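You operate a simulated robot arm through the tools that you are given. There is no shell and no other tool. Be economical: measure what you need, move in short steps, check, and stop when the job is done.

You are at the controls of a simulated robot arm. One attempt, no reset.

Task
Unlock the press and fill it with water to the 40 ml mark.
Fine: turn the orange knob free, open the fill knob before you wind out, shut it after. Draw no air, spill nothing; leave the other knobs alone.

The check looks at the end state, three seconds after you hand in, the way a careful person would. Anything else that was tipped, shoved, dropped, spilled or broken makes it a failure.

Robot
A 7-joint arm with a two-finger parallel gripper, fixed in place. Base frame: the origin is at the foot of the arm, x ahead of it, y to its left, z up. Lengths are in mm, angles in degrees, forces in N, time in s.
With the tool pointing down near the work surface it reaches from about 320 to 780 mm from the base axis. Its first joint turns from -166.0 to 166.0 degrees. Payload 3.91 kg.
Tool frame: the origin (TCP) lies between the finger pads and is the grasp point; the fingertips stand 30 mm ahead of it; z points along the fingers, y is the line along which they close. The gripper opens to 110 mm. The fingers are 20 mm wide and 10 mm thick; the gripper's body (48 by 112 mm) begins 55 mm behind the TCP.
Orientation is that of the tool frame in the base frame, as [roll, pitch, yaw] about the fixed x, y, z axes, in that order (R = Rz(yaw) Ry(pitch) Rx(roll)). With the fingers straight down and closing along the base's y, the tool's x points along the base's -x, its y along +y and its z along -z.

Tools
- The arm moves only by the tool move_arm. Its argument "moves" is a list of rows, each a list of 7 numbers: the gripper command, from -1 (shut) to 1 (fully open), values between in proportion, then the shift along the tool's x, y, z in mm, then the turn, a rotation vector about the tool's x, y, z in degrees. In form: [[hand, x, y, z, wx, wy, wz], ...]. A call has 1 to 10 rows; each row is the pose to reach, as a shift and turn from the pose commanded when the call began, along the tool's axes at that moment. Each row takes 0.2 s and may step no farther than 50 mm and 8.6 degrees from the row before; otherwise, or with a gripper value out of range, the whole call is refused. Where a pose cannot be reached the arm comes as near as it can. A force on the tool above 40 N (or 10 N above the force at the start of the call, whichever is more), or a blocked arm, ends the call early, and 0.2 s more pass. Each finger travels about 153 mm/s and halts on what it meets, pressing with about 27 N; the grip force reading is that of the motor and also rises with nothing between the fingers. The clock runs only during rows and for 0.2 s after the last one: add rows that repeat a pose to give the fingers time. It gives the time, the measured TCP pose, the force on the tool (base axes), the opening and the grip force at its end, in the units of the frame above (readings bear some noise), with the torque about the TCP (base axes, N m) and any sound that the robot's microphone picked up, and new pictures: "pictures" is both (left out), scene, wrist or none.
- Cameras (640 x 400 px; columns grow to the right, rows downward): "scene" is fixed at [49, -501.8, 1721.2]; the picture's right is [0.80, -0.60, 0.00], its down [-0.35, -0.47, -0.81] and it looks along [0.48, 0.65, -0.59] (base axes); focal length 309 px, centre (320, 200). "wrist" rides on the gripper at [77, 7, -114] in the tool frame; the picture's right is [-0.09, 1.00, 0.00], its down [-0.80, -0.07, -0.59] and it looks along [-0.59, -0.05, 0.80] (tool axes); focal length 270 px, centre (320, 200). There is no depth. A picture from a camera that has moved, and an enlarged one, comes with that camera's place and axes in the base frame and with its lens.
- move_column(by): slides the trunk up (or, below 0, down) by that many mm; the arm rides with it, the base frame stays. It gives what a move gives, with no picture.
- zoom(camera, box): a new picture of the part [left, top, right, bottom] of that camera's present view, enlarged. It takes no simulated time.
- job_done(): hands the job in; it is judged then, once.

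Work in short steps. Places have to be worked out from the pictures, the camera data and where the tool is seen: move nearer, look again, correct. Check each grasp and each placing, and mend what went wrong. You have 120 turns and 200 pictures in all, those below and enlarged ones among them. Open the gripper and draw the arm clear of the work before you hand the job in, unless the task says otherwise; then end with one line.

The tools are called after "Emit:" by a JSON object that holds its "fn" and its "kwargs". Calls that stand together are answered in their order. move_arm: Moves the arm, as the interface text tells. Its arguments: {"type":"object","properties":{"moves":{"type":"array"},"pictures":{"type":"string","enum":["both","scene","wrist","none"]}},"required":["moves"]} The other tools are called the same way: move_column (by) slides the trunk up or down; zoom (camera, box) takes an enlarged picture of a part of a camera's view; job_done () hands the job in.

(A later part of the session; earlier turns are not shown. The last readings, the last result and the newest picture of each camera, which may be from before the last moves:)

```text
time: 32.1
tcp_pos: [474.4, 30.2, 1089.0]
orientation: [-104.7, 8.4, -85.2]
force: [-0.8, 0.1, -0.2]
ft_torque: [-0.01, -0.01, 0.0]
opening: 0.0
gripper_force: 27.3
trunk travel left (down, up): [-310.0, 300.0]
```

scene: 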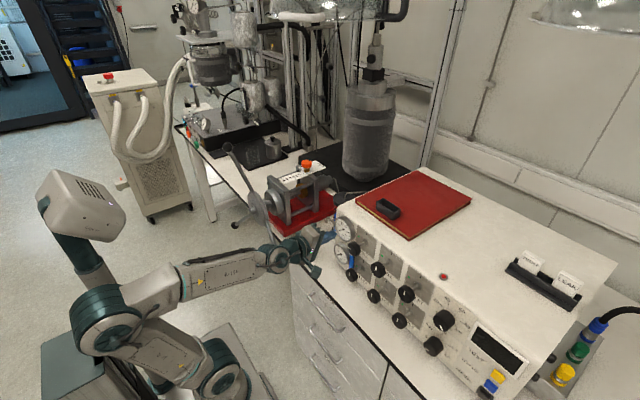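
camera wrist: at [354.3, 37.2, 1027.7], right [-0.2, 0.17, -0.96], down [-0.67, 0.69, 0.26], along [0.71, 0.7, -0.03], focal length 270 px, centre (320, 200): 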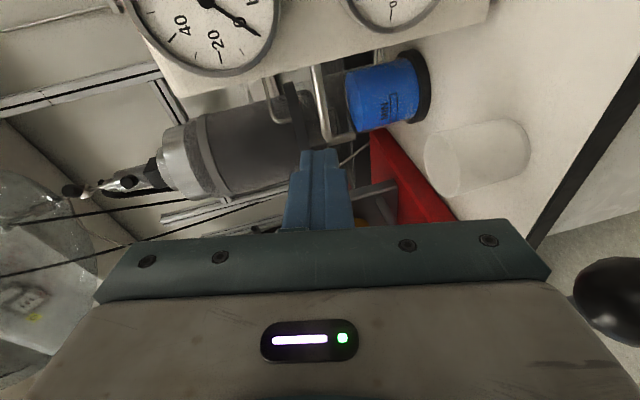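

Free again. Now I go straight up, watching the posture.

Emit:
{"fn": "move_arm", "kwargs": {"moves": [[-1, -5, -32, -8.5, 0, 0, 0], [-1, -10, -64, -17, 0, 0, 0], [-1, -15, -96, -25.5, 0, 0, 0], [-1, -20, -128, -34, 0, 0, 0], [-1, -25, -160, -42.5, 0, 0, 0], [-1, -30, -191, -51, 0, 0, 0]], "pictures": "scene"}}

```text
time: 33.5
tcp_pos: [473.9, 31.6, 1290.2]
orientation: [-104.9, 8.5, -85.2]
force: [0.2, 0.1, -0.3]
ft_torque: [0.0, -0.01, 0.01]
opening: 0.0
gripper_force: 27.3
trunk travel left (down, up): [-310.0, 300.0]
```

scene: 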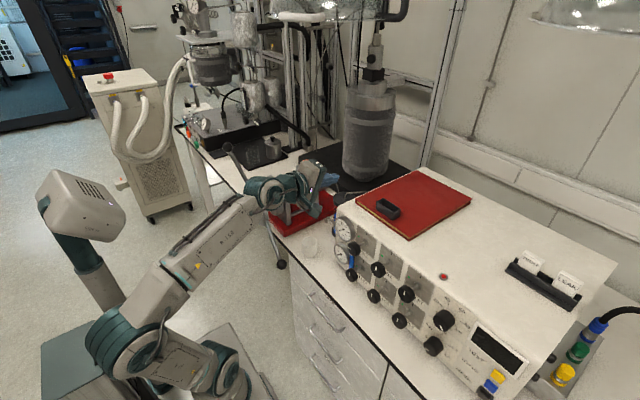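

Now swing over to the front of the wheel at this height while levelling the tool.

Emit:
{"fn": "move_arm", "kwargs": {"moves": [[-1, -42, 10, -13, 1.7, 0.7, -0.9], [-1, -84, 20, -26, 3.4, 1.4, -1.7], [-1, -126, 30, -39, 5, 2, -2.6], [-1, -169, 40, -52, 6.7, 2.7, -3.4], [-1, -211, 50, -65, 8.4, 3.4, -4.3], [-1, -253, 60, -78, 10, 4, -5.1], [-1, -295, 70, -91, 11.7, 4.7, -6], [-1, -337, 80, -104, 13.4, 5.4, -6.8], [-1, -379, 90.7, -117, 15.1, 6.1, -7.7]]}}

```text
time: 34.9
tcp_pos: [443.9, 115.9, 1280.3]
orientation: [-101.3, 9.0, -102.1]
force: [-0.4, 0.2, -0.7]
ft_torque: [0.0, 0.03, -0.03]
opening: 0.0
gripper_force: 26.4
trunk travel left (down, up): [-310.0, 300.0]
stopped in row 6: the arm was blocked; the commanded pose is now the measured one
camera wrist: at [316.3, 62.8, 1282.8], right [-0.14, 0.28, -0.95], down [-0.4, 0.86, 0.31], along [0.91, 0.42, -0.01], focal length 270 px, centre (320, 200)
```

scene: 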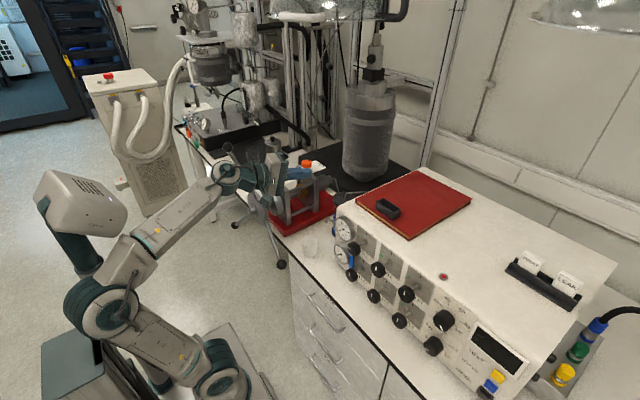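
wrist: 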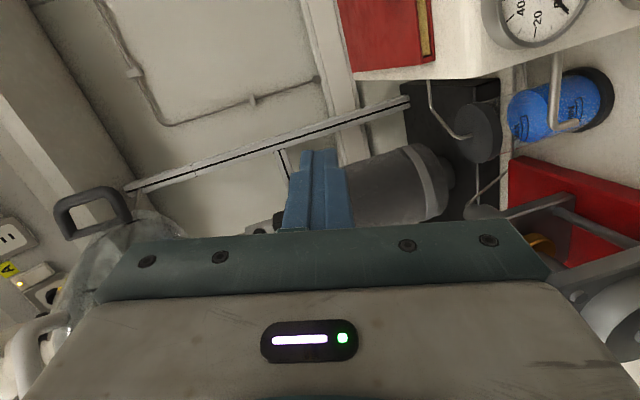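

The elbow keeps meeting the head post in this folded-back posture. I pitch the tool down and stretch the arm out a little, to let the elbow come back to its original elbow-up posture.

Emit:
{"fn": "move_arm", "kwargs": {"moves": [[-1, 6, 6, 8, 0, 0, 0], [-1, 12, 12, 16, -7.5, 0, 0], [-1, 18, 18, 25, -15, 0, 0], [-1, 24, 24, 34, -22.5, 0, 0], [-1, 29, 28, 42, -30, 0, 0], [-1, 29, 28, 42, -37.5, 0, 0], [-1, 29, 28, 42, -45, 0, 0], [-1, 29, 28, 42, -52.5, 0, 0], [-1, 29, 28, 42, -60, 0, 0]], "pictures": "scene"}}

```text
time: 36.9
tcp_pos: [471.7, 87.0, 1244.4]
orientation: [-160.9, 9.1, -101.8]
force: [0.2, 1.1, 0.3]
ft_torque: [0.0, -0.04, -0.02]
opening: 0.3
gripper_force: 26.6
trunk travel left (down, up): [-310.0, 300.0]
```

scene: 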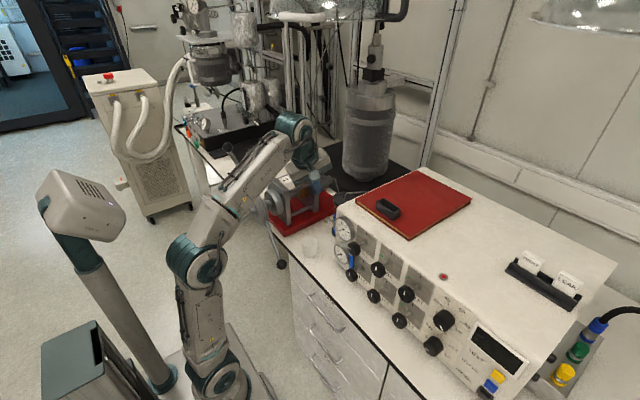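

The arm is elbow-up again. I rotate the tool so the fingers close along y and shift toward the wheel.

Emit:
{"fn": "move_arm", "kwargs": {"moves": [[-1, -14, 7, -4, 0, 0, 7.8], [-1, -28, 14, -9, 0, 0, 15.6], [-1, -43, 21, -13, 0, 0, 23.4], [-1, -57, 29, -17, 0, 0, 31.2], [-1, -72, 36, -22, 0, 0, 39], [-1, -86, 43, -26, 0, 0, 46.8], [-1, -100, 50, -30, 0, 0, 54.6], [-1, -115, 58, -35, 0, 0, 62.4], [-1, -129, 65, -39, 0, 0, 70.2], [-1, -143.6, 72, -43.5, 0, 0, 78]], "pictures": "scene"}}

```text
time: 39.0
tcp_pos: [418.2, 241.6, 1283.4]
orientation: [174.7, 20.5, 177.5]
force: [-0.3, -0.6, 0.2]
ft_torque: [0.01, 0.0, 0.01]
opening: 0.1
gripper_force: 27.0
trunk travel left (down, up): [-310.0, 300.0]
```

scene: 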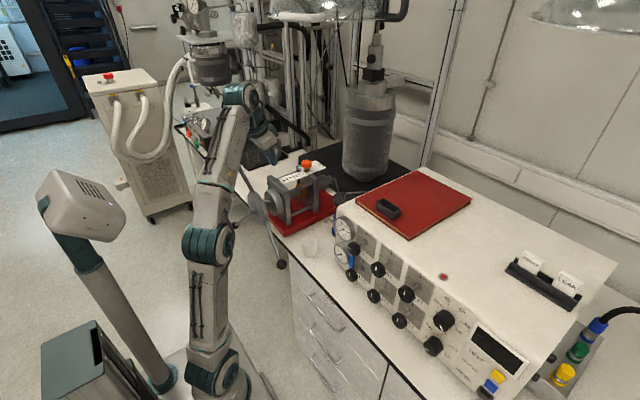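

Emit:
{"fn": "move_arm", "kwargs": {"moves": [[-1, 24, 23, 10, 0.8, -6.7, 0], [-1, 48, 47, 25, 1.7, -13.4, 0], [-1, 72, 70, 42, 2.5, -20, 0], [-1, 96, 94, 60, 3.3, -26.7, 0], [-1, 120, 118, 80, 4.2, -33.4, 0], [-1, 143, 141, 99, 5, -40, 0]]}}

```text
time: 40.5
tcp_pos: [320.5, 395.4, 1154.0]
orientation: [177.2, 60.6, 174.0]
force: [0.1, 0.1, 0.8]
ft_torque: [0.0, 0.02, 0.0]
opening: 0.0
gripper_force: 26.9
trunk travel left (down, up): [-310.0, 300.0]
camera wrist: at [184.9, 411.3, 1143.2], right [0.11, 0.99, 0.1], down [-0.13, -0.09, 0.99], along [0.99, -0.12, 0.12], focal length 270 px, centre (320, 200)
```

scene: 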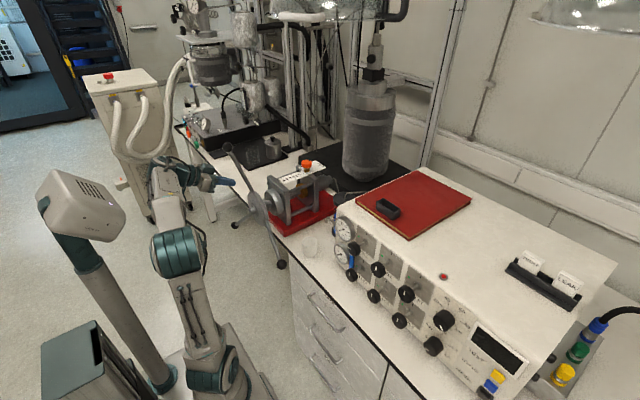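
wrist: 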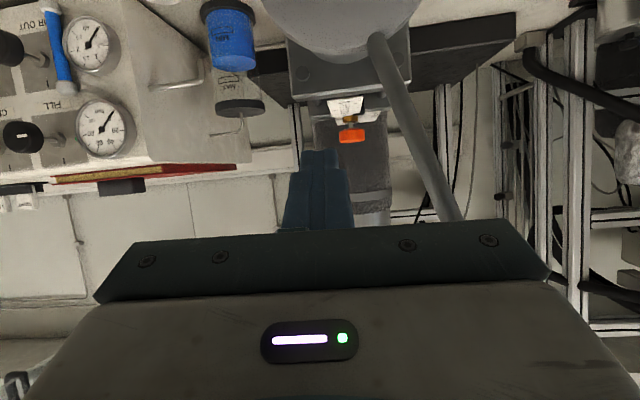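

The peg is just left of the upper spoke (about 75°), in front of the disc. I slide in along the tool axis to engage between the spokes.

Emit:
{"fn": "move_arm", "kwargs": {"moves": [[-1, 3, 4, 30, 0, 0, 0], [-1, 6, 7, 60, 0, 0, 0], [-1, 7.9, 9.1, 90.4, 0, 0, 0]]}}

Emit:
{"fn": "zoom", "kwargs": {"camera": "scene", "box": [200, 120, 360, 280]}}

```text
time: 41.2
tcp_pos: [397.8, 401.5, 1103.5]
orientation: [177.5, 60.4, 174.2]
force: [0.3, 0.0, -0.7]
ft_torque: [-0.05, -0.02, 0.02]
opening: 0.1
gripper_force: 27.2
trunk travel left (down, up): [-310.0, 300.0]
camera wrist: at [261.4, 417.2, 1092.4], right [0.11, 0.99, 0.1], down [-0.13, -0.08, 0.99], along [0.99, -0.12, 0.12], focal length 270 px, centre (320, 200)
```

scene: 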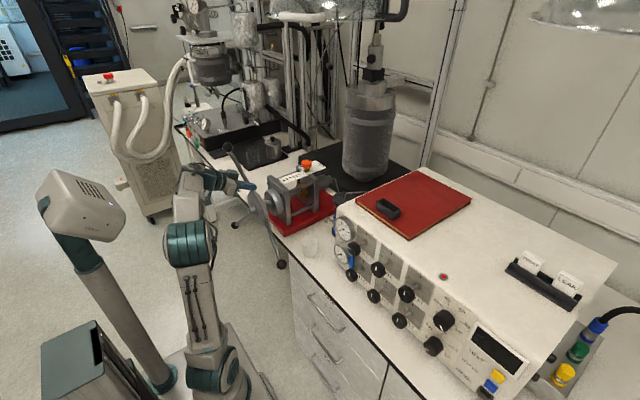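
wrist: 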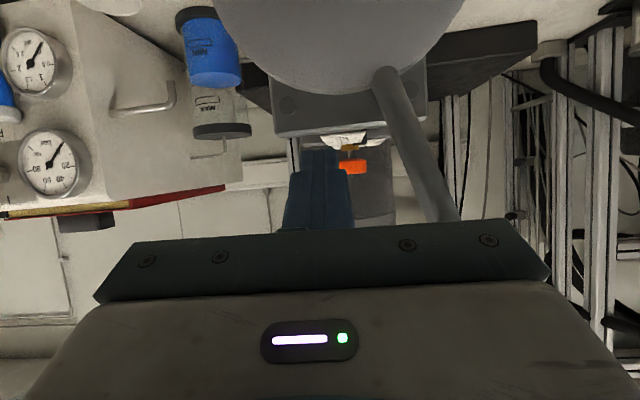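

```text
2.50 times, centred on (280, 200) of scene
camera zoom: at [49.0, -501.8, 1721.2], right [0.8, -0.6, 0.0], down [-0.35, -0.47, -0.81], along [0.48, 0.65, -0.59], focal length 772 px, centre (420, 200)
```

zoom: 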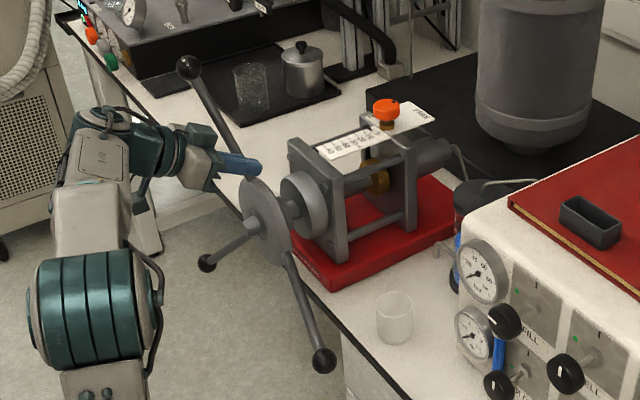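

The peg is well placed. I sweep it to +y along a 125 mm arc, pushing the spoke counter-clockwise (unscrewing) about 45° as a test.

Emit:
{"fn": "move_arm", "kwargs": {"moves": [[-1, -0.2, 26.1, -2, 0, 0, 0], [-1, 4.2, 51.7, -1.3, 0, 0, 0], [-1, 13.3, 76.1, 2.1, 0, 0, 0], [-1, 26.5, 97.9, 7.9, 0, 0, 0], [-1, 43.3, 116.2, 16, 0, 0, 0]]}}

Emit:
{"fn": "zoom", "kwargs": {"camera": "scene", "box": [200, 120, 360, 280]}}

```text
time: 42.5
tcp_pos: [399.0, 516.7, 1059.5]
orientation: [177.3, 60.5, 174.0]
force: [15.3, -8.7, 3.5]
ft_torque: [-0.14, -0.38, -0.3]
opening: 0.1
gripper_force: 27.0
trunk travel left (down, up): [-310.0, 300.0]
camera wrist: at [262.5, 532.2, 1049.5], right [0.11, 0.99, 0.1], down [-0.13, -0.09, 0.99], along [0.99, -0.12, 0.12], focal length 270 px, centre (320, 200)
```

scene: 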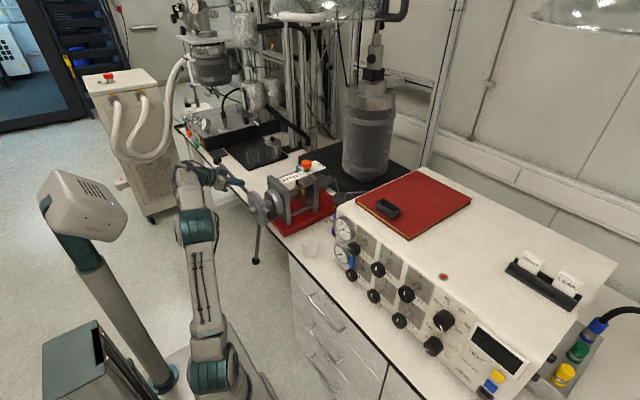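
wrist: 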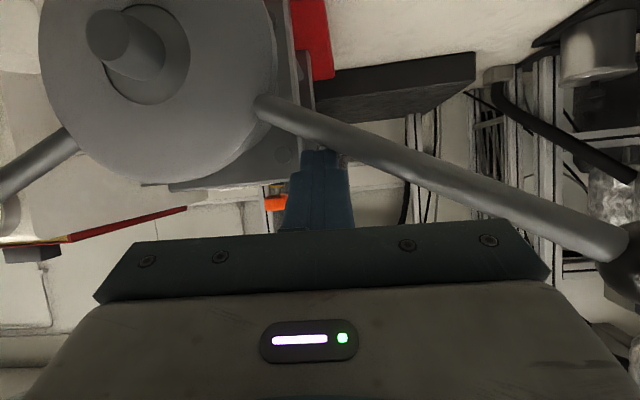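

```text
2.50 times, centred on (280, 200) of scene
camera zoom: at [49.0, -501.8, 1721.2], right [0.8, -0.6, 0.0], down [-0.35, -0.47, -0.81], along [0.48, 0.65, -0.59], focal length 772 px, centre (420, 200)
```

zoom: 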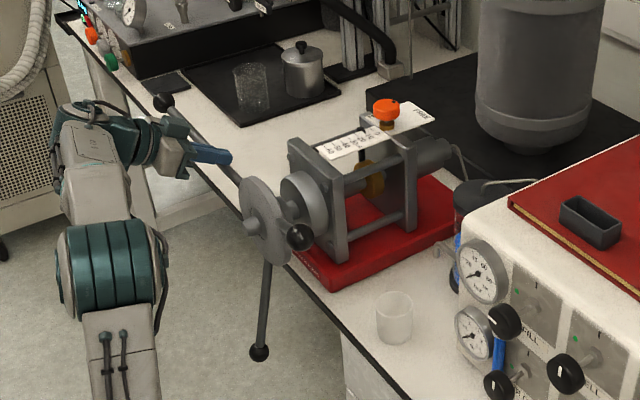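

The wheel turns with about 17 N. I continue the arc through 200° in 20° steps.

Emit:
{"fn": "move_arm", "kwargs": {"moves": [[-1, 33.8, 20.8, 17.5, 0, 0, 0], [-1, 71.4, 27.2, 38.1, 0, 0, 0], [-1, 108.3, 18.7, 59.4, 0, 0, 0], [-1, 139.9, -3.9, 78.7, 0, 0, 0], [-1, 162.6, -37.7, 93.8, 0, 0, 0], [-1, 173.4, -78.8, 102.8, 0, 0, 0], [-1, 171.2, -122.1, 104.7, 0, 0, 0], [-1, 156.2, -162.4, 99.1, 0, 0, 0], [-1, 130.1, -195, 86.8, 0, 0, 0], [-1, 96.3, -215.8, 69.3, 0, 0, 0]], "pictures": "scene"}}

Emit:
{"fn": "zoom", "kwargs": {"camera": "scene", "box": [200, 120, 360, 280]}}

```text
time: 44.6
tcp_pos: [395.8, 302.2, 936.5]
orientation: [177.9, 60.4, 174.3]
force: [-19.2, 8.0, -1.7]
ft_torque: [0.03, -0.07, -0.14]
opening: 0.0
gripper_force: 27.3
trunk travel left (down, up): [-310.0, 300.0]
```

scene: 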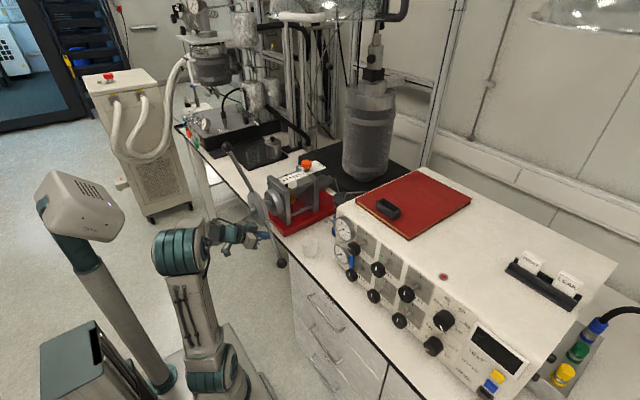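

```text
2.50 times, centred on (280, 200) of scene
camera zoom: at [49.0, -501.8, 1721.2], right [0.8, -0.6, 0.0], down [-0.35, -0.47, -0.81], along [0.48, 0.65, -0.59], focal length 772 px, centre (420, 200)
```

zoom: 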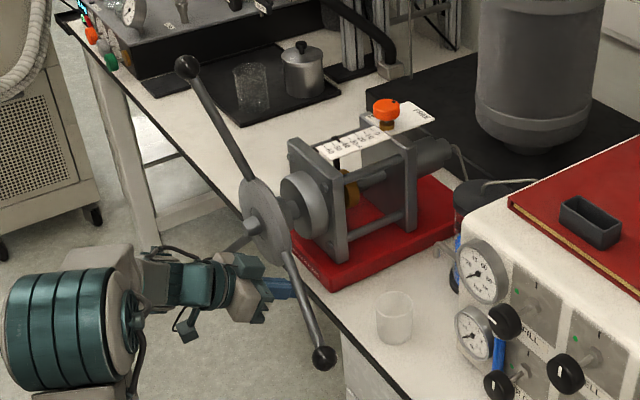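

The bronze piston moved noticeably, so I check the scale closely before going on.

Emit:
{"fn": "zoom", "kwargs": {"camera": "scene", "box": [265, 145, 335, 205]}}

```text
6.67 times, centred on (300, 175) of scene
camera zoom: at [49.0, -501.8, 1721.2], right [0.8, -0.6, 0.0], down [-0.35, -0.47, -0.81], along [0.48, 0.65, -0.59], focal length 2060 px, centre (453, 367)
```

zoom: 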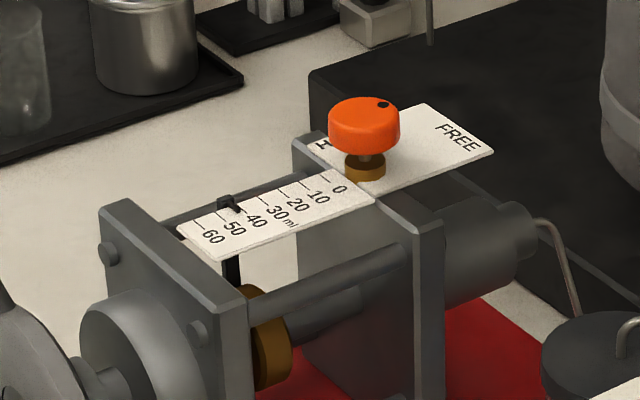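

The pointer is near the 40s, which is only about 240° of turning. I back the peg off the spoke, retract it, and go up to read the scale from above.

Emit:
{"fn": "move_arm", "kwargs": {"moves": [[-1, 17.4, 3, 9.8, 0, 0, 0], [-1, 17.4, 3, -30, 0, 0, 0], [-1, 17.4, 3, -75, 0, 0, 0], [-1, -10, 20, -105, 0, 6, 0], [-1, -45, 40, -130, 0, 12, 0], [-1, -80, 60, -155, 0, 18, 0], [-1, -115, 80, -180, 0, 24, 0], [-1, -145, 90, -210, 0, 30, 0]]}}

```text
time: 46.5
tcp_pos: [292.9, 396.0, 1170.6]
orientation: [178.7, 30.3, 175.7]
force: [-0.3, -0.5, 0.8]
ft_torque: [0.0, 0.0, 0.01]
opening: 0.0
gripper_force: 27.0
trunk travel left (down, up): [-310.0, 300.0]
camera wrist: at [170.3, 409.0, 1229.0], right [0.14, 0.99, 0.06], down [0.39, -0.11, 0.92], along [0.91, -0.1, -0.4], focal length 270 px, centre (320, 200)
```

scene: 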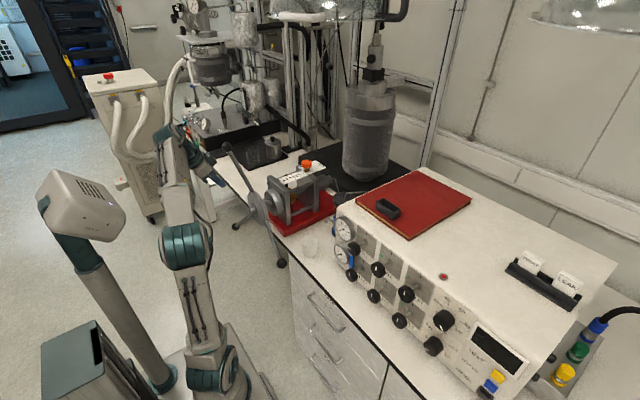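
wrist: 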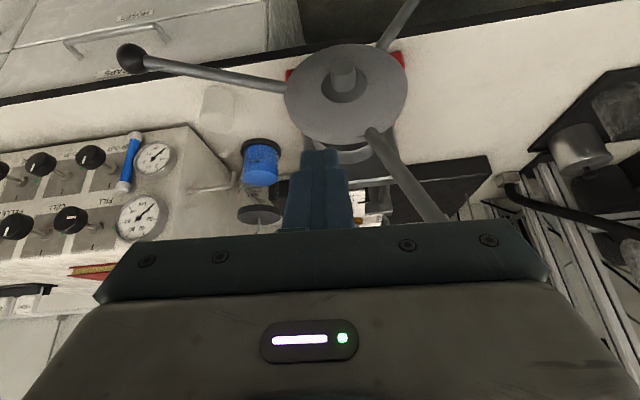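

Emit:
{"fn": "move_arm", "kwargs": {"moves": [[-1, -20, -18, -26, 0, 0, 0], [-1, -40, -36, -52, 0, 0, 0], [-1, -60, -55, -78, 0, 0, 0], [-1, -77, -73, -105, 0, 0, 0]], "pictures": "wrist"}}

```text
time: 47.5
tcp_pos: [299.2, 317.2, 1298.2]
orientation: [178.6, 30.6, 175.7]
force: [0.0, 0.1, 0.0]
ft_torque: [-0.01, 0.01, 0.01]
opening: 0.0
gripper_force: 26.5
trunk travel left (down, up): [-310.0, 300.0]
camera wrist: at [175.9, 330.7, 1357.8], right [0.14, 0.99, 0.07], down [0.38, -0.11, 0.92], along [0.91, -0.1, -0.39], focal length 270 px, centre (320, 200)
```

wrist: 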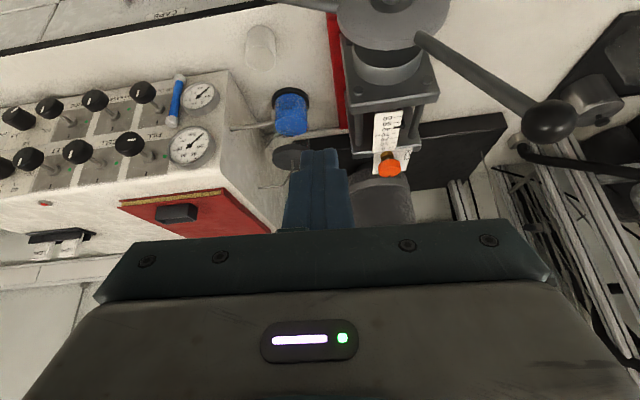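

Emit:
{"fn": "zoom", "kwargs": {"camera": "wrist", "box": [360, 90, 430, 180]}}

Emit:
{"fn": "zoom", "kwargs": {"camera": "scene", "box": [280, 150, 325, 190]}}

```text
4.44 times, centred on (395, 135) of wrist
camera zoom: at [175.9, 330.7, 1357.8], right [0.14, 0.99, 0.07], down [0.38, -0.11, 0.92], along [0.91, -0.1, -0.39], focal length 1201 px, centre (-13, 489)
```

zoom: 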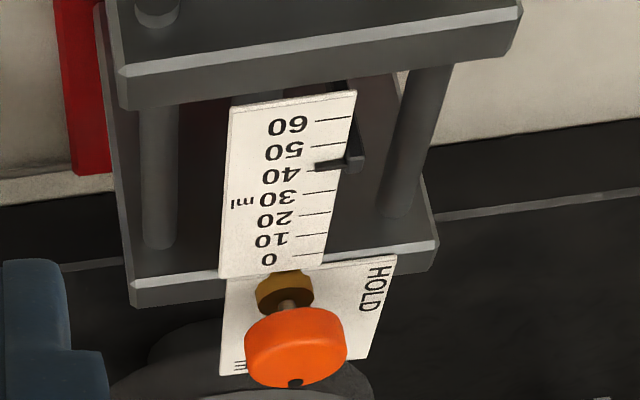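

```text
10.00 times, centred on (302, 170) of scene
camera zoom: at [49.0, -501.8, 1721.2], right [0.8, -0.6, 0.0], down [-0.35, -0.47, -0.81], along [0.48, 0.65, -0.59], focal length 3089 px, centre (495, 500)
```

zoom: 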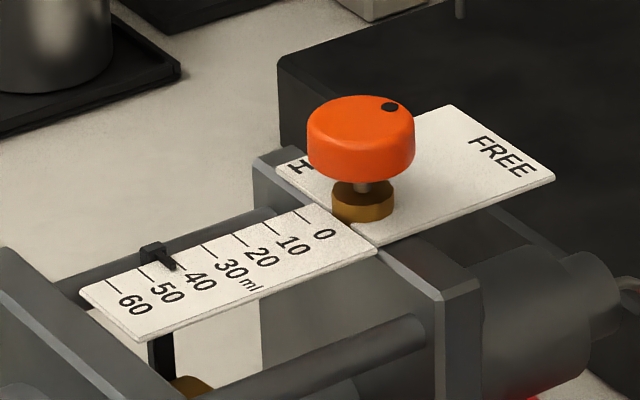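

I zoom tighter for a precise pointer reading.

Emit:
{"fn": "zoom", "kwargs": {"camera": "wrist", "box": [380, 105, 406, 150]}}

Emit:
{"fn": "zoom", "kwargs": {"camera": "scene", "box": [286, 168, 314, 186]}}

```text
8.89 times, centred on (393, 128) of wrist
camera zoom: at [175.9, 330.7, 1357.8], right [0.14, 0.99, 0.07], down [0.38, -0.11, 0.92], along [0.91, -0.1, -0.39], focal length 2402 px, centre (-329, 844)
```

zoom: 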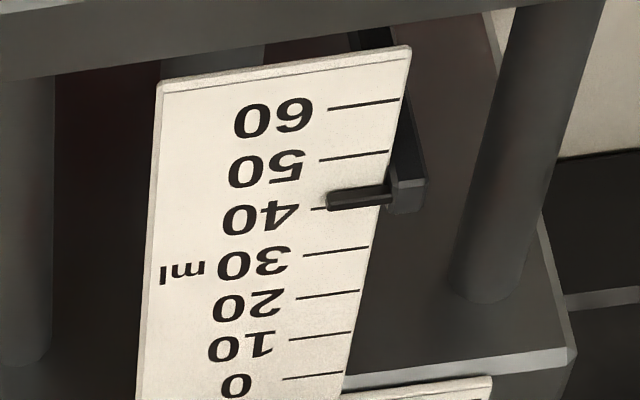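

```text
16.00 times, centred on (300, 177) of scene
camera zoom: at [49.0, -501.8, 1721.2], right [0.8, -0.6, 0.0], down [-0.35, -0.47, -0.81], along [0.48, 0.65, -0.59], focal length 4943 px, centre (640, 568)
```

zoom: 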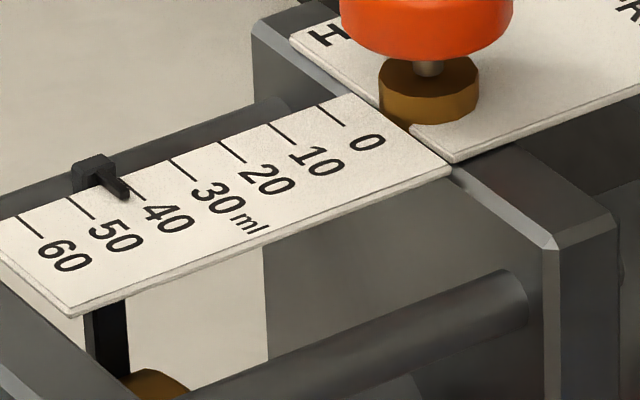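

The pointer reads about 43 ml after correcting for parallax, slightly over, and the wheel moves about 6°/ml. I go to the other side of the upper spoke (now about 73°) to push it back about 18°.

Emit:
{"fn": "move_arm", "kwargs": {"moves": [[-1, 15, 29, 23, 0, -5, 0], [-1, 31, 58, 46, 0, -10, 0], [-1, 47, 87, 69, 0, -15, 0], [-1, 62, 116, 92, 0, -20, 0], [-1, 78, 145, 115, 0, -25, 0], [-1, 93.2, 174.3, 137.5, 0, -30, 0]]}}

```text
time: 48.9
tcp_pos: [299.7, 495.5, 1134.9]
orientation: [177.4, 60.5, 174.3]
force: [0.2, -0.2, 0.4]
ft_torque: [0.01, 0.03, 0.02]
opening: 0.0
gripper_force: 26.9
trunk travel left (down, up): [-310.0, 300.0]
camera wrist: at [164.3, 511.8, 1124.3], right [0.11, 0.99, 0.1], down [-0.13, -0.08, 0.99], along [0.99, -0.12, 0.12], focal length 270 px, centre (320, 200)
```

scene: 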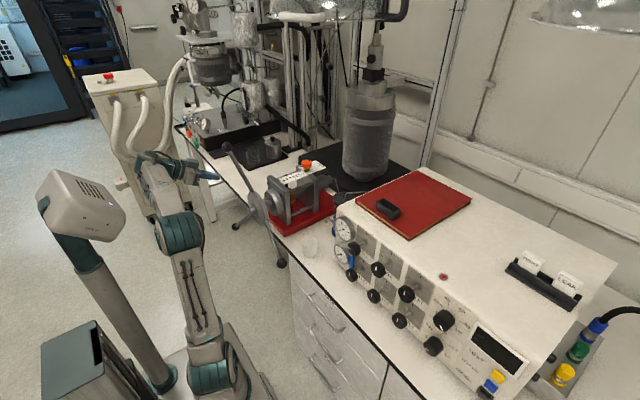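
wrist: 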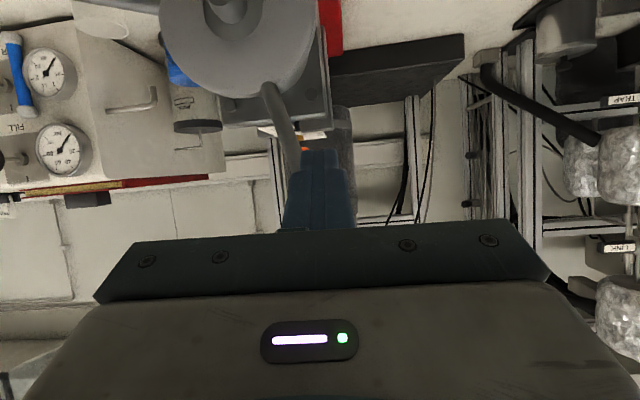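

The spoke lies just left of the peg line as expected. I insert with an extra +10 mm to the right side for clearance.

Emit:
{"fn": "move_arm", "kwargs": {"moves": [[-1, 0, 12, 20, 0, 0, 0], [-1, 0, 12, 55, 0, 0, 0], [-1, 0, 12, 85, 0, 0, 0], [-1, 0, 12, 110, 0, 0, 0]], "pictures": "wrist"}}

```text
time: 49.9
tcp_pos: [395.5, 505.4, 1080.3]
orientation: [177.5, 60.5, 174.2]
force: [0.6, 0.6, -0.7]
ft_torque: [0.01, -0.01, 0.01]
opening: 0.2
gripper_force: 26.8
trunk travel left (down, up): [-310.0, 300.0]
camera wrist: at [259.5, 520.8, 1069.1], right [0.11, 0.99, 0.1], down [-0.13, -0.08, 0.99], along [0.99, -0.12, 0.12], focal length 270 px, centre (320, 200)
```

wrist: 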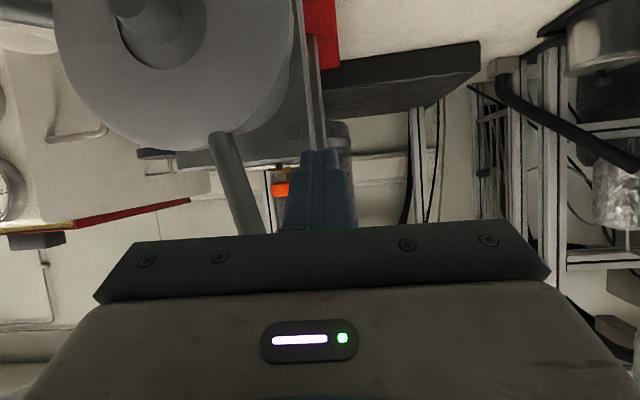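

Emit:
{"fn": "move_arm", "kwargs": {"moves": [[-1, -12.8, -29.2, -5.1, 0, 0, 0], [-1, -18.4, -43.3, -7.2, 0, 0, 0], [-1, -21, -51.6, -8.1, 0, 0, 0], [-1, -23, -60, -8.6, 0, 0, 0], [-1, -23, -60, -8.6, 0, 0, 0]], "pictures": "wrist"}}

Emit:
{"fn": "zoom", "kwargs": {"camera": "scene", "box": [286, 168, 314, 186]}}

```text
time: 51.0
tcp_pos: [397.5, 442.9, 1102.2]
orientation: [177.6, 60.3, 174.3]
force: [-4.8, 6.0, -8.9]
ft_torque: [0.08, 0.08, 0.02]
opening: 0.2
gripper_force: 27.2
trunk travel left (down, up): [-310.0, 300.0]
camera wrist: at [260.1, 459.4, 1092.3], right [0.11, 0.99, 0.1], down [-0.13, -0.08, 0.99], along [0.99, -0.12, 0.12], focal length 270 px, centre (320, 200)
```

wrist: 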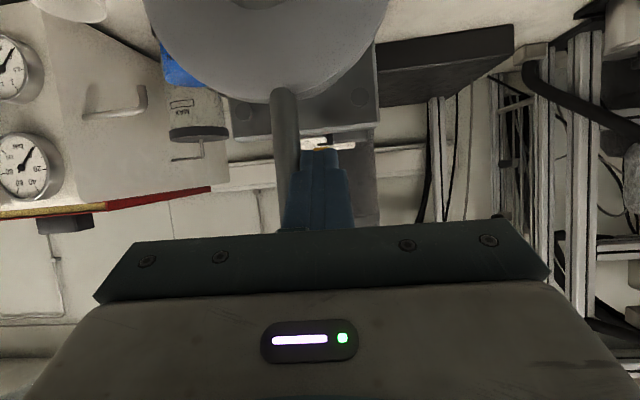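

```text
16.00 times, centred on (300, 177) of scene
camera zoom: at [49.0, -501.8, 1721.2], right [0.8, -0.6, 0.0], down [-0.35, -0.47, -0.81], along [0.48, 0.65, -0.59], focal length 4943 px, centre (640, 568)
```

zoom: 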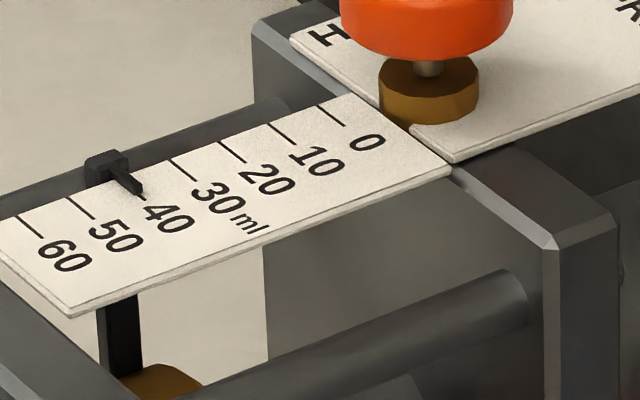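

The pointer moved back about 2.6 ml and is now near 40–41.5. I withdraw the peg and get a proper overhead view with the trunk raised.

Emit:
{"fn": "move_arm", "kwargs": {"moves": [[-1, 5, 22, 2, 0, 0, 0], [-1, 5, 24, -35, 0, 0, 0], [-1, 5, 24, -80, 0, 0, 0], [-1, 5, 15, -115, 0, 6, 0], [-1, 0, -20, -130, 0, 13, 0], [-1, 0, -60, -140, 0, 20, 0], [-1, -10, -100, -150, 0, 27, 0], [-1, -20, -140, -160, 0, 34, 0]], "pictures": "none"}}

Emit:
{"fn": "move_column", "kwargs": {"by": 290}}

```text
time: 52.9
tcp_pos: [256.5, 309.2, 1196.3]
orientation: [178.7, 26.2, 175.9]
force: [0.4, -0.1, -0.1]
ft_torque: [-0.04, -0.05, 0.01]
opening: 0.2
gripper_force: 27.1
trunk travel left (down, up): [-310.0, 300.0]
```

```text
time: 55.8
tcp_pos: [257.6, 308.8, 1487.3]
orientation: [178.6, 26.5, 175.7]
force: [-0.7, 0.3, -0.7]
ft_torque: [0.02, 0.01, 0.0]
opening: 0.0
gripper_force: 26.9
trunk travel left (down, up): [-600.0, 10.0]
```

Emit:
{"fn": "move_arm", "kwargs": {"moves": [[-1, -21, 9, 33, 0, 4, 0], [-1, -43, 18, 66, 0, 8, 0], [-1, -65, 27, 98, 0, 12, 0], [-1, -86, 37, 131, 0, 16, 0], [-1, -108, 46, 164, 0, 20, 0], [-1, -130, 55, 197, 0, 24, 0], [-1, -151, 65, 229, 0, 26, 0]], "pictures": "wrist"}}

```text
time: 57.4
tcp_pos: [501.0, 361.8, 1346.7]
orientation: [178.8, 0.3, 176.3]
force: [0.6, 0.2, 0.4]
ft_torque: [-0.01, 0.02, 0.02]
opening: 0.0
gripper_force: 27.4
trunk travel left (down, up): [-600.0, 10.0]
camera wrist: at [424.6, 371.1, 1461.0], right [0.15, 0.99, 0.02], down [0.79, -0.13, 0.6], along [0.59, -0.07, -0.8], focal length 270 px, centre (320, 200)
```

wrist: 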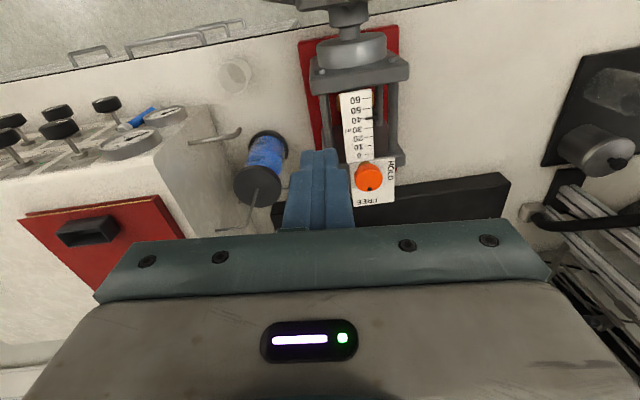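

Emit:
{"fn": "zoom", "kwargs": {"camera": "wrist", "box": [330, 85, 390, 165]}}

Emit:
{"fn": "move_arm", "kwargs": {"moves": [[-1, -20, 3, 25, 0, 0, 0], [-1, -40, 7, 50, 0, 0, 0], [-1, -59, 15, 76, 0, 0, 0], [-1, -59, 15, 76, 0, 0, 0]], "pictures": "wrist"}}

```text
5.00 times, centred on (360, 125) of wrist
camera zoom: at [424.6, 371.1, 1461.0], right [0.15, 0.99, 0.02], down [0.79, -0.13, 0.6], along [0.59, -0.07, -0.8], focal length 1351 px, centre (120, 575)
```

zoom: 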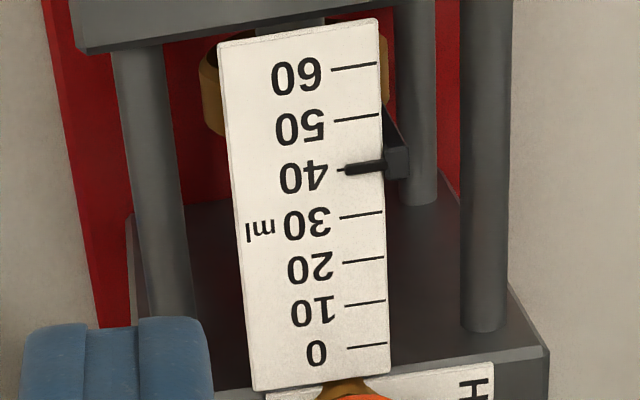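

```text
time: 58.4
tcp_pos: [556.3, 374.4, 1275.9]
orientation: [178.7, 0.6, 176.4]
force: [-0.4, 0.3, 1.4]
ft_torque: [0.02, 0.02, 0.03]
opening: 0.0
gripper_force: 26.7
trunk travel left (down, up): [-600.0, 10.0]
camera wrist: at [481.3, 382.2, 1388.7], right [0.15, 0.99, 0.02], down [0.79, -0.13, 0.6], along [0.6, -0.07, -0.8], focal length 270 px, centre (320, 200)
```

wrist: 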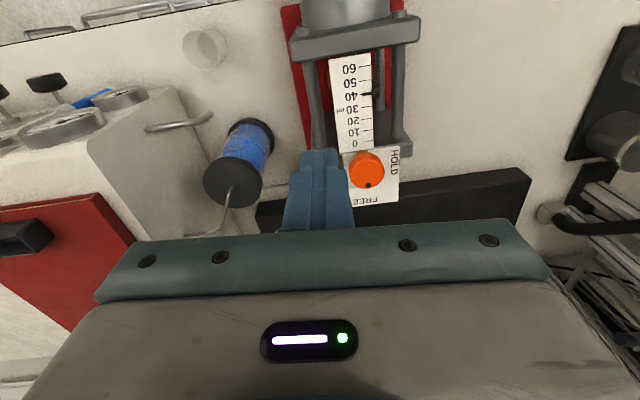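

Emit:
{"fn": "zoom", "kwargs": {"camera": "wrist", "box": [340, 70, 390, 120]}}

```text
8.00 times, centred on (365, 95) of wrist
camera zoom: at [481.3, 382.2, 1388.7], right [0.15, 0.99, 0.02], down [0.79, -0.13, 0.6], along [0.6, -0.07, -0.8], focal length 2162 px, centre (-40, 1040)
```

zoom: 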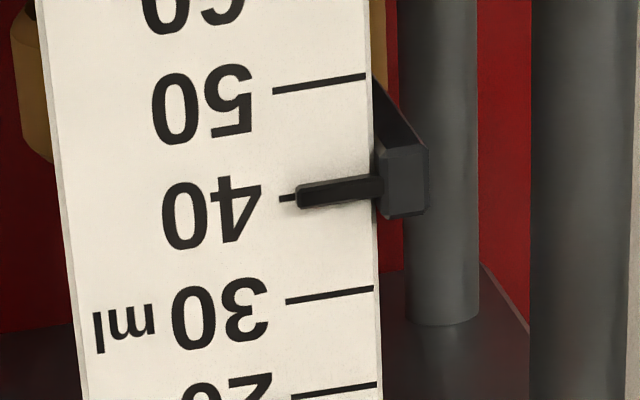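

The pointer is on the 40 ml tick (about 40.0 apparent, roughly 40.4 after parallax), so the fill is right. Next I go back to shut the fill knob, lowering the trunk a good deal so the arm stays elbow-up.

Emit:
{"fn": "move_arm", "kwargs": {"moves": [[-1, 15, -25, -30, 0, 0, 0], [-1, 32, -52, -58, 0, -4, 0], [-1, 50, -82, -80, 0, -8, 0], [-1, 68, -112, -100, 0, -12, 0], [-1, 86, -142, -118, 0, -16, 0], [-1, 105, -172, -134, 0, -21, 0], [-1, 124, -202, -148, 0, -26, 0], [-1, 141, -230, -158, 0, -30, 0]], "pictures": "none"}}

Emit:
{"fn": "move_column", "kwargs": {"by": -290}}

```text
time: 60.2
tcp_pos: [400.6, 152.2, 1428.8]
orientation: [178.5, 30.6, 175.7]
force: [0.3, -0.3, -0.2]
ft_torque: [0.01, -0.03, -0.03]
opening: 0.1
gripper_force: 27.2
trunk travel left (down, up): [-600.0, 10.0]
```

```text
time: 63.1
tcp_pos: [402.2, 152.3, 1137.3]
orientation: [178.6, 30.6, 175.7]
force: [-0.1, -1.0, 0.1]
ft_torque: [0.01, -0.04, -0.06]
opening: 0.1
gripper_force: 27.3
trunk travel left (down, up): [-310.0, 300.0]
```

Emit:
{"fn": "move_arm", "kwargs": {"moves": [[-1, -14, -29, -25, 0, 0, 0], [-1, -29, -59, -49, 0, 0, 0], [-1, -43, -88, -74, 0, 0, 0], [-1, -58, -118, -99, 0, 0, 0], [-1, -72.5, -147, -123.5, 0, 0, 0]], "pictures": "scene"}}

Emit:
{"fn": "move_column", "kwargs": {"by": -170}}

```text
time: 64.3
tcp_pos: [392.2, 4.1, 1275.7]
orientation: [178.5, 30.5, 175.6]
force: [0.0, 0.5, 0.0]
ft_torque: [0.03, -0.03, 0.02]
opening: 0.0
gripper_force: 27.1
trunk travel left (down, up): [-310.0, 300.0]
```

scene: 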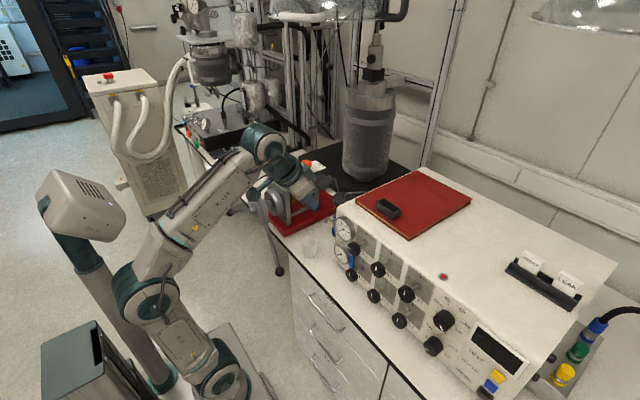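

```text
time: 66.2
tcp_pos: [393.5, 5.1, 1106.4]
orientation: [178.6, 30.4, 175.6]
force: [-0.1, -0.7, -0.6]
ft_torque: [-0.01, 0.0, 0.01]
opening: 0.1
gripper_force: 26.7
trunk travel left (down, up): [-140.0, 470.0]
```

Emit:
{"fn": "move_arm", "kwargs": {"moves": [[0.27, -2, -5, 4, 0, -7.5, 0], [0.27, -5, -10, 8, 0, -15, 0], [0.27, -7, -15, 12, 0, -22.5, 0], [0.27, -9, -20, 16, 0, -30, 0], [0.27, -11, -25, 20, 0, -37.5, 0], [0.27, -14, -30, 25, 0, -45, 0], [0.27, -16, -35, 29, 0, -52.5, 0], [0.27, -18, -40, 33, 0, -60, 0]]}}

```text
time: 67.5
tcp_pos: [471.4, -16.8, 1038.6]
orientation: [179.5, 60.3, 176.1]
force: [-0.7, -0.7, 0.7]
ft_torque: [-0.04, 0.01, -0.04]
opening: 69.9
gripper_force: 0.1
trunk travel left (down, up): [-140.0, 470.0]
stopped in row 6: the arm was blocked; the commanded pose is now the measured one
camera wrist: at [335.5, -1.4, 1027.7], right [0.1, 0.99, 0.08], down [-0.12, -0.07, 0.99], along [0.99, -0.11, 0.12], focal length 270 px, centre (320, 200)
```

scene: 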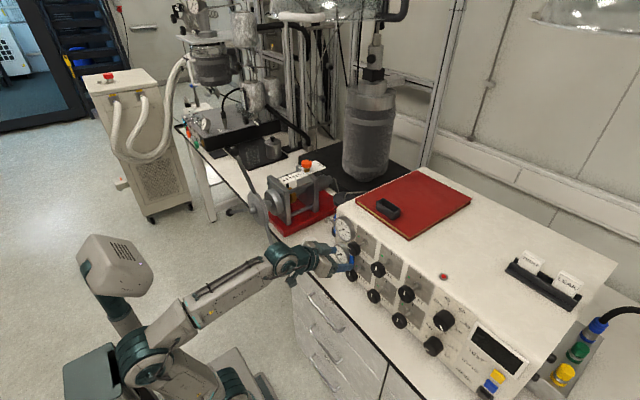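
wrist: 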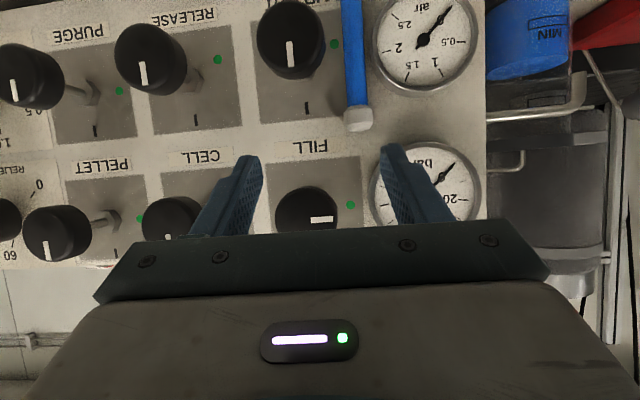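

The FILL line shows open (toward green). The arm stalled posture-wise without touching anything, so I ease back and up.

Emit:
{"fn": "move_arm", "kwargs": {"moves": [[0.27, -5, -8, -15, 0, 0, 0], [0.27, -9, -15, -30, 0, 0, 0], [0.27, -13.8, -22, -46, 0, 0, 0], [0.27, -13.8, -22, -46, 0, 0, 0]], "pictures": "scene"}}

```text
time: 68.7
tcp_pos: [459.6, -32.0, 1042.7]
orientation: [-179.5, 56.4, 177.3]
force: [0.7, 0.3, -1.1]
ft_torque: [-0.01, 0.0, 0.03]
opening: 69.9
gripper_force: 0.0
trunk travel left (down, up): [-140.0, 470.0]
stopped in row 4: the arm was blocked; the commanded pose is now the measured one
```

scene: 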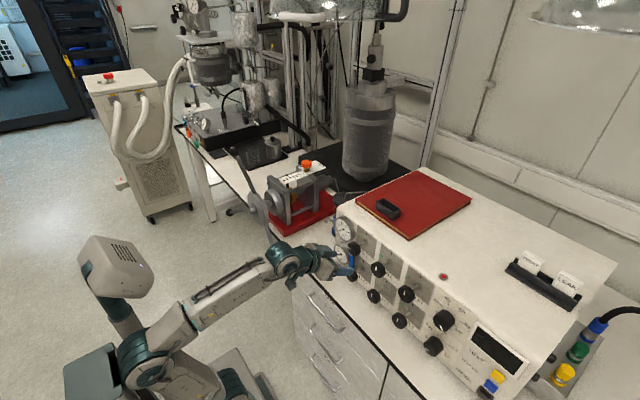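

The elbow is now close to the robot's own base. I raise the trunk 160 mm to return to the height that worked before.

Emit:
{"fn": "move_column", "kwargs": {"by": 160}}

Emit:
{"fn": "move_arm", "kwargs": {"moves": [[0.27, 0, 0, 0, 0, 0, 0]]}}

```text
time: 70.5
tcp_pos: [460.4, -32.3, 1205.2]
orientation: [-179.6, 56.7, 177.1]
force: [0.4, 0.1, -0.1]
ft_torque: [0.0, 0.01, -0.02]
opening: 69.6
gripper_force: 0.0
trunk travel left (down, up): [-300.0, 310.0]
```

```text
time: 70.9
tcp_pos: [459.5, -31.2, 1205.5]
orientation: [-179.6, 56.7, 177.2]
force: [0.3, 0.2, 0.5]
ft_torque: [0.01, -0.01, 0.02]
opening: 69.7
gripper_force: 0.1
trunk travel left (down, up): [-300.0, 310.0]
camera wrist: at [323.2, -17.6, 1203.3], right [0.1, 0.99, 0.07], down [-0.06, -0.06, 1.0], along [0.99, -0.11, 0.05], focal length 270 px, centre (320, 200)
```

scene: 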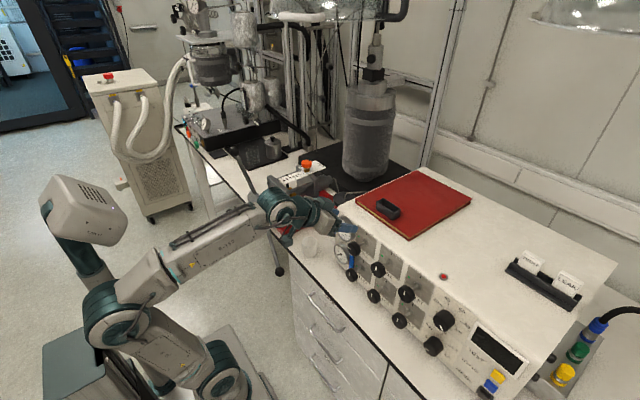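
wrist: 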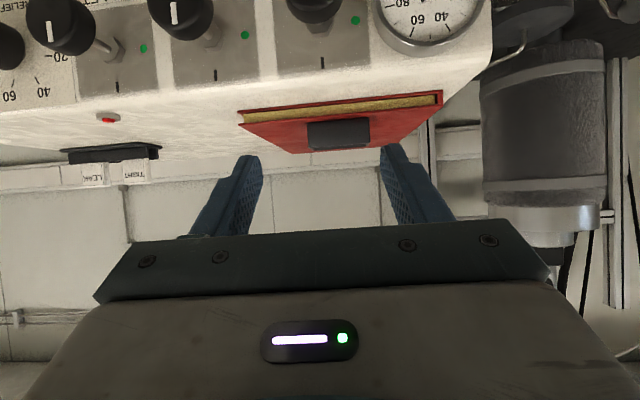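

Now I level the tool and descend to just above knob height, in front of the panel.

Emit:
{"fn": "move_arm", "kwargs": {"moves": [[0.27, 0, 0, 0, -0.5, -6.6, -0.3], [0.27, 17, -1, 9, -1, -13.2, -0.6], [0.27, 45, -2, 24, -1.5, -19.8, -0.9], [0.27, 73, -4, 39, -2, -26.4, -1.2], [0.27, 101.5, -5.5, 55, -2.5, -33, -1.6]]}}

```text
time: 72.1
tcp_pos: [460.5, -36.4, 1072.6]
orientation: [-154.4, 86.6, -154.9]
force: [0.0, -0.1, -0.5]
ft_torque: [0.0, 0.03, 0.03]
opening: 70.0
gripper_force: 0.1
trunk travel left (down, up): [-300.0, 310.0]
camera wrist: at [342.5, -30.7, 1000.3], right [0.01, 1.0, 0.06], down [-0.55, -0.04, 0.83], along [0.83, -0.05, 0.55], focal length 270 px, centre (320, 200)
```

scene: 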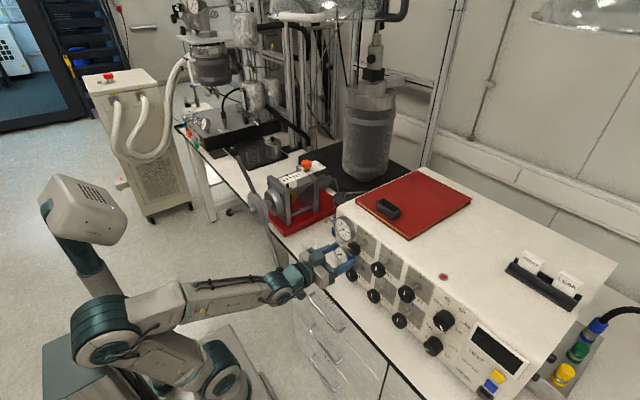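
wrist: 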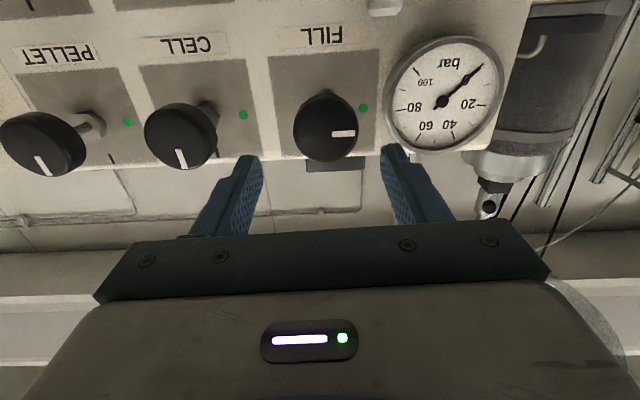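

The knob centre, from the earlier force readings, is (y −33, z 1063). I pre-rotate −90° (camera to the side) and centre on it, then advance.

Emit:
{"fn": "move_arm", "kwargs": {"moves": [[0.27, 2, 1, 0, 0, -3.4, 0], [0.27, 4, 2, 0, 0, -3.4, -8], [0.27, 6, 3, 0, 0, -3.4, -16], [0.27, 9, 3.4, 0, 0, -3.4, -24], [0.27, 9, 3.4, 0, 0, -3.4, -32], [0.27, 9, 3.4, 0, 0, -3.4, -40], [0.27, 9, 3.4, 0, 0, -3.4, -48]], "pictures": "none"}}

Emit:
{"fn": "move_arm", "kwargs": {"moves": [[0.27, 0, 0, 0, 0, 0, -8], [0.27, 0, 0, 0, 0, 0, -16], [0.27, 0, 0, 0, 0, 0, -24], [0.27, 0, 0, 0, 0, 0, -32], [0.27, 0, 0, 0, 0, 0, -40], [0.27, 0, 0, 0, 0, 0, -42]]}}

```text
time: 73.7
tcp_pos: [451.7, -34.1, 1077.8]
orientation: [-87.2, 40.8, -87.0]
force: [-0.2, 1.2, 0.5]
ft_torque: [-0.04, 0.0, -0.01]
opening: 69.7
gripper_force: 0.0
trunk travel left (down, up): [-300.0, 310.0]
```

```text
time: 75.1
tcp_pos: [449.8, -33.8, 1080.8]
orientation: [-87.3, -1.3, -89.0]
force: [-0.7, -0.8, -0.1]
ft_torque: [-0.01, -0.03, 0.01]
opening: 70.1
gripper_force: 0.1
trunk travel left (down, up): [-300.0, 310.0]
camera wrist: at [337.5, -113.2, 1070.4], right [0.05, 0.07, -1.0], down [-0.61, 0.79, 0.03], along [0.79, 0.61, 0.08], focal length 270 px, centre (320, 200)
```

scene: 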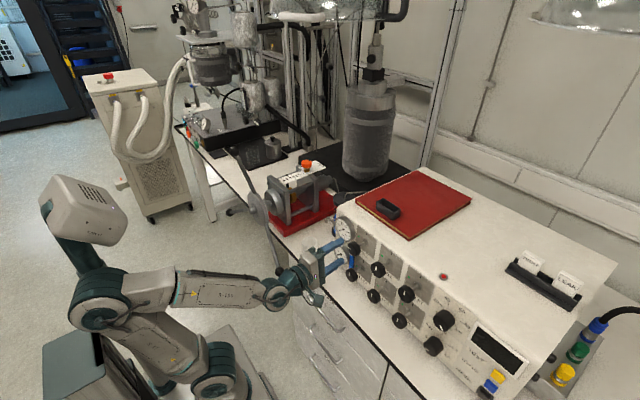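
wrist: 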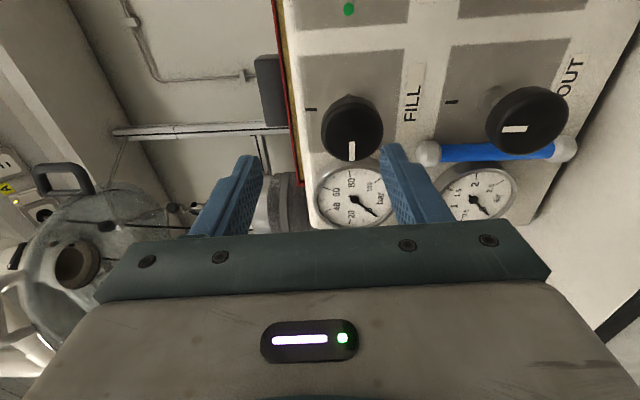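

Emit:
{"fn": "move_arm", "kwargs": {"moves": [[0.27, 0, 5, 15, -1.3, 0, 0], [0.27, 0, 18, 19, -2.7, 0, 0], [0.27, 0, 18, 20, -2.7, 0, 0], [0.27, -0.8, 18, 37, -2.7, 0, 0], [0.27, -0.8, 18, 55, -2.7, 0, 0]]}}

Emit:
{"fn": "zoom", "kwargs": {"camera": "scene", "box": [325, 200, 445, 320]}}

```text
time: 76.3
tcp_pos: [505.3, -33.1, 1064.6]
orientation: [-90.1, -1.1, -88.9]
force: [-0.1, -0.4, -0.2]
ft_torque: [0.01, -0.02, 0.01]
opening: 69.9
gripper_force: 0.0
trunk travel left (down, up): [-300.0, 310.0]
camera wrist: at [393.0, -112.2, 1059.5], right [0.0, 0.07, -1.0], down [-0.61, 0.79, 0.06], along [0.79, 0.61, 0.04], focal length 270 px, centre (320, 200)
```

scene: 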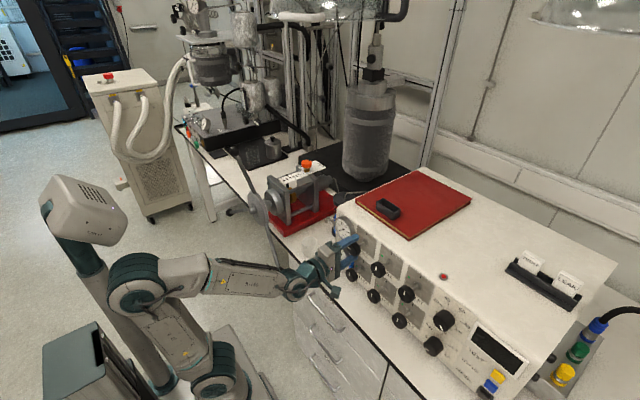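
wrist: 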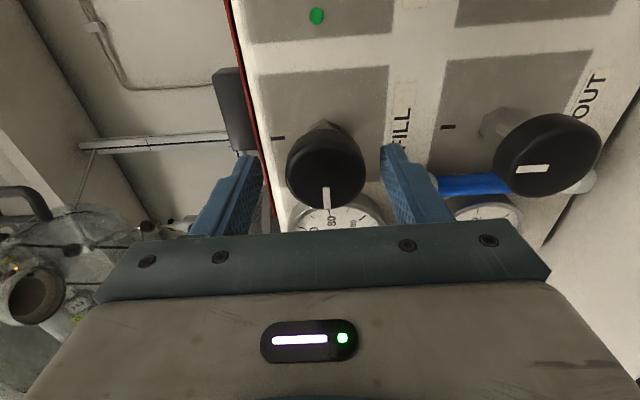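

```text
3.33 times, centred on (385, 260) of scene
camera zoom: at [49.0, -501.8, 1721.2], right [0.8, -0.6, 0.0], down [-0.35, -0.47, -0.81], along [0.48, 0.65, -0.59], focal length 1030 px, centre (103, 0)
```

zoom: 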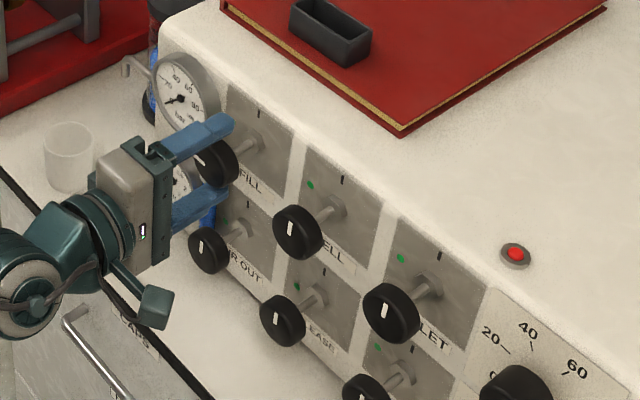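

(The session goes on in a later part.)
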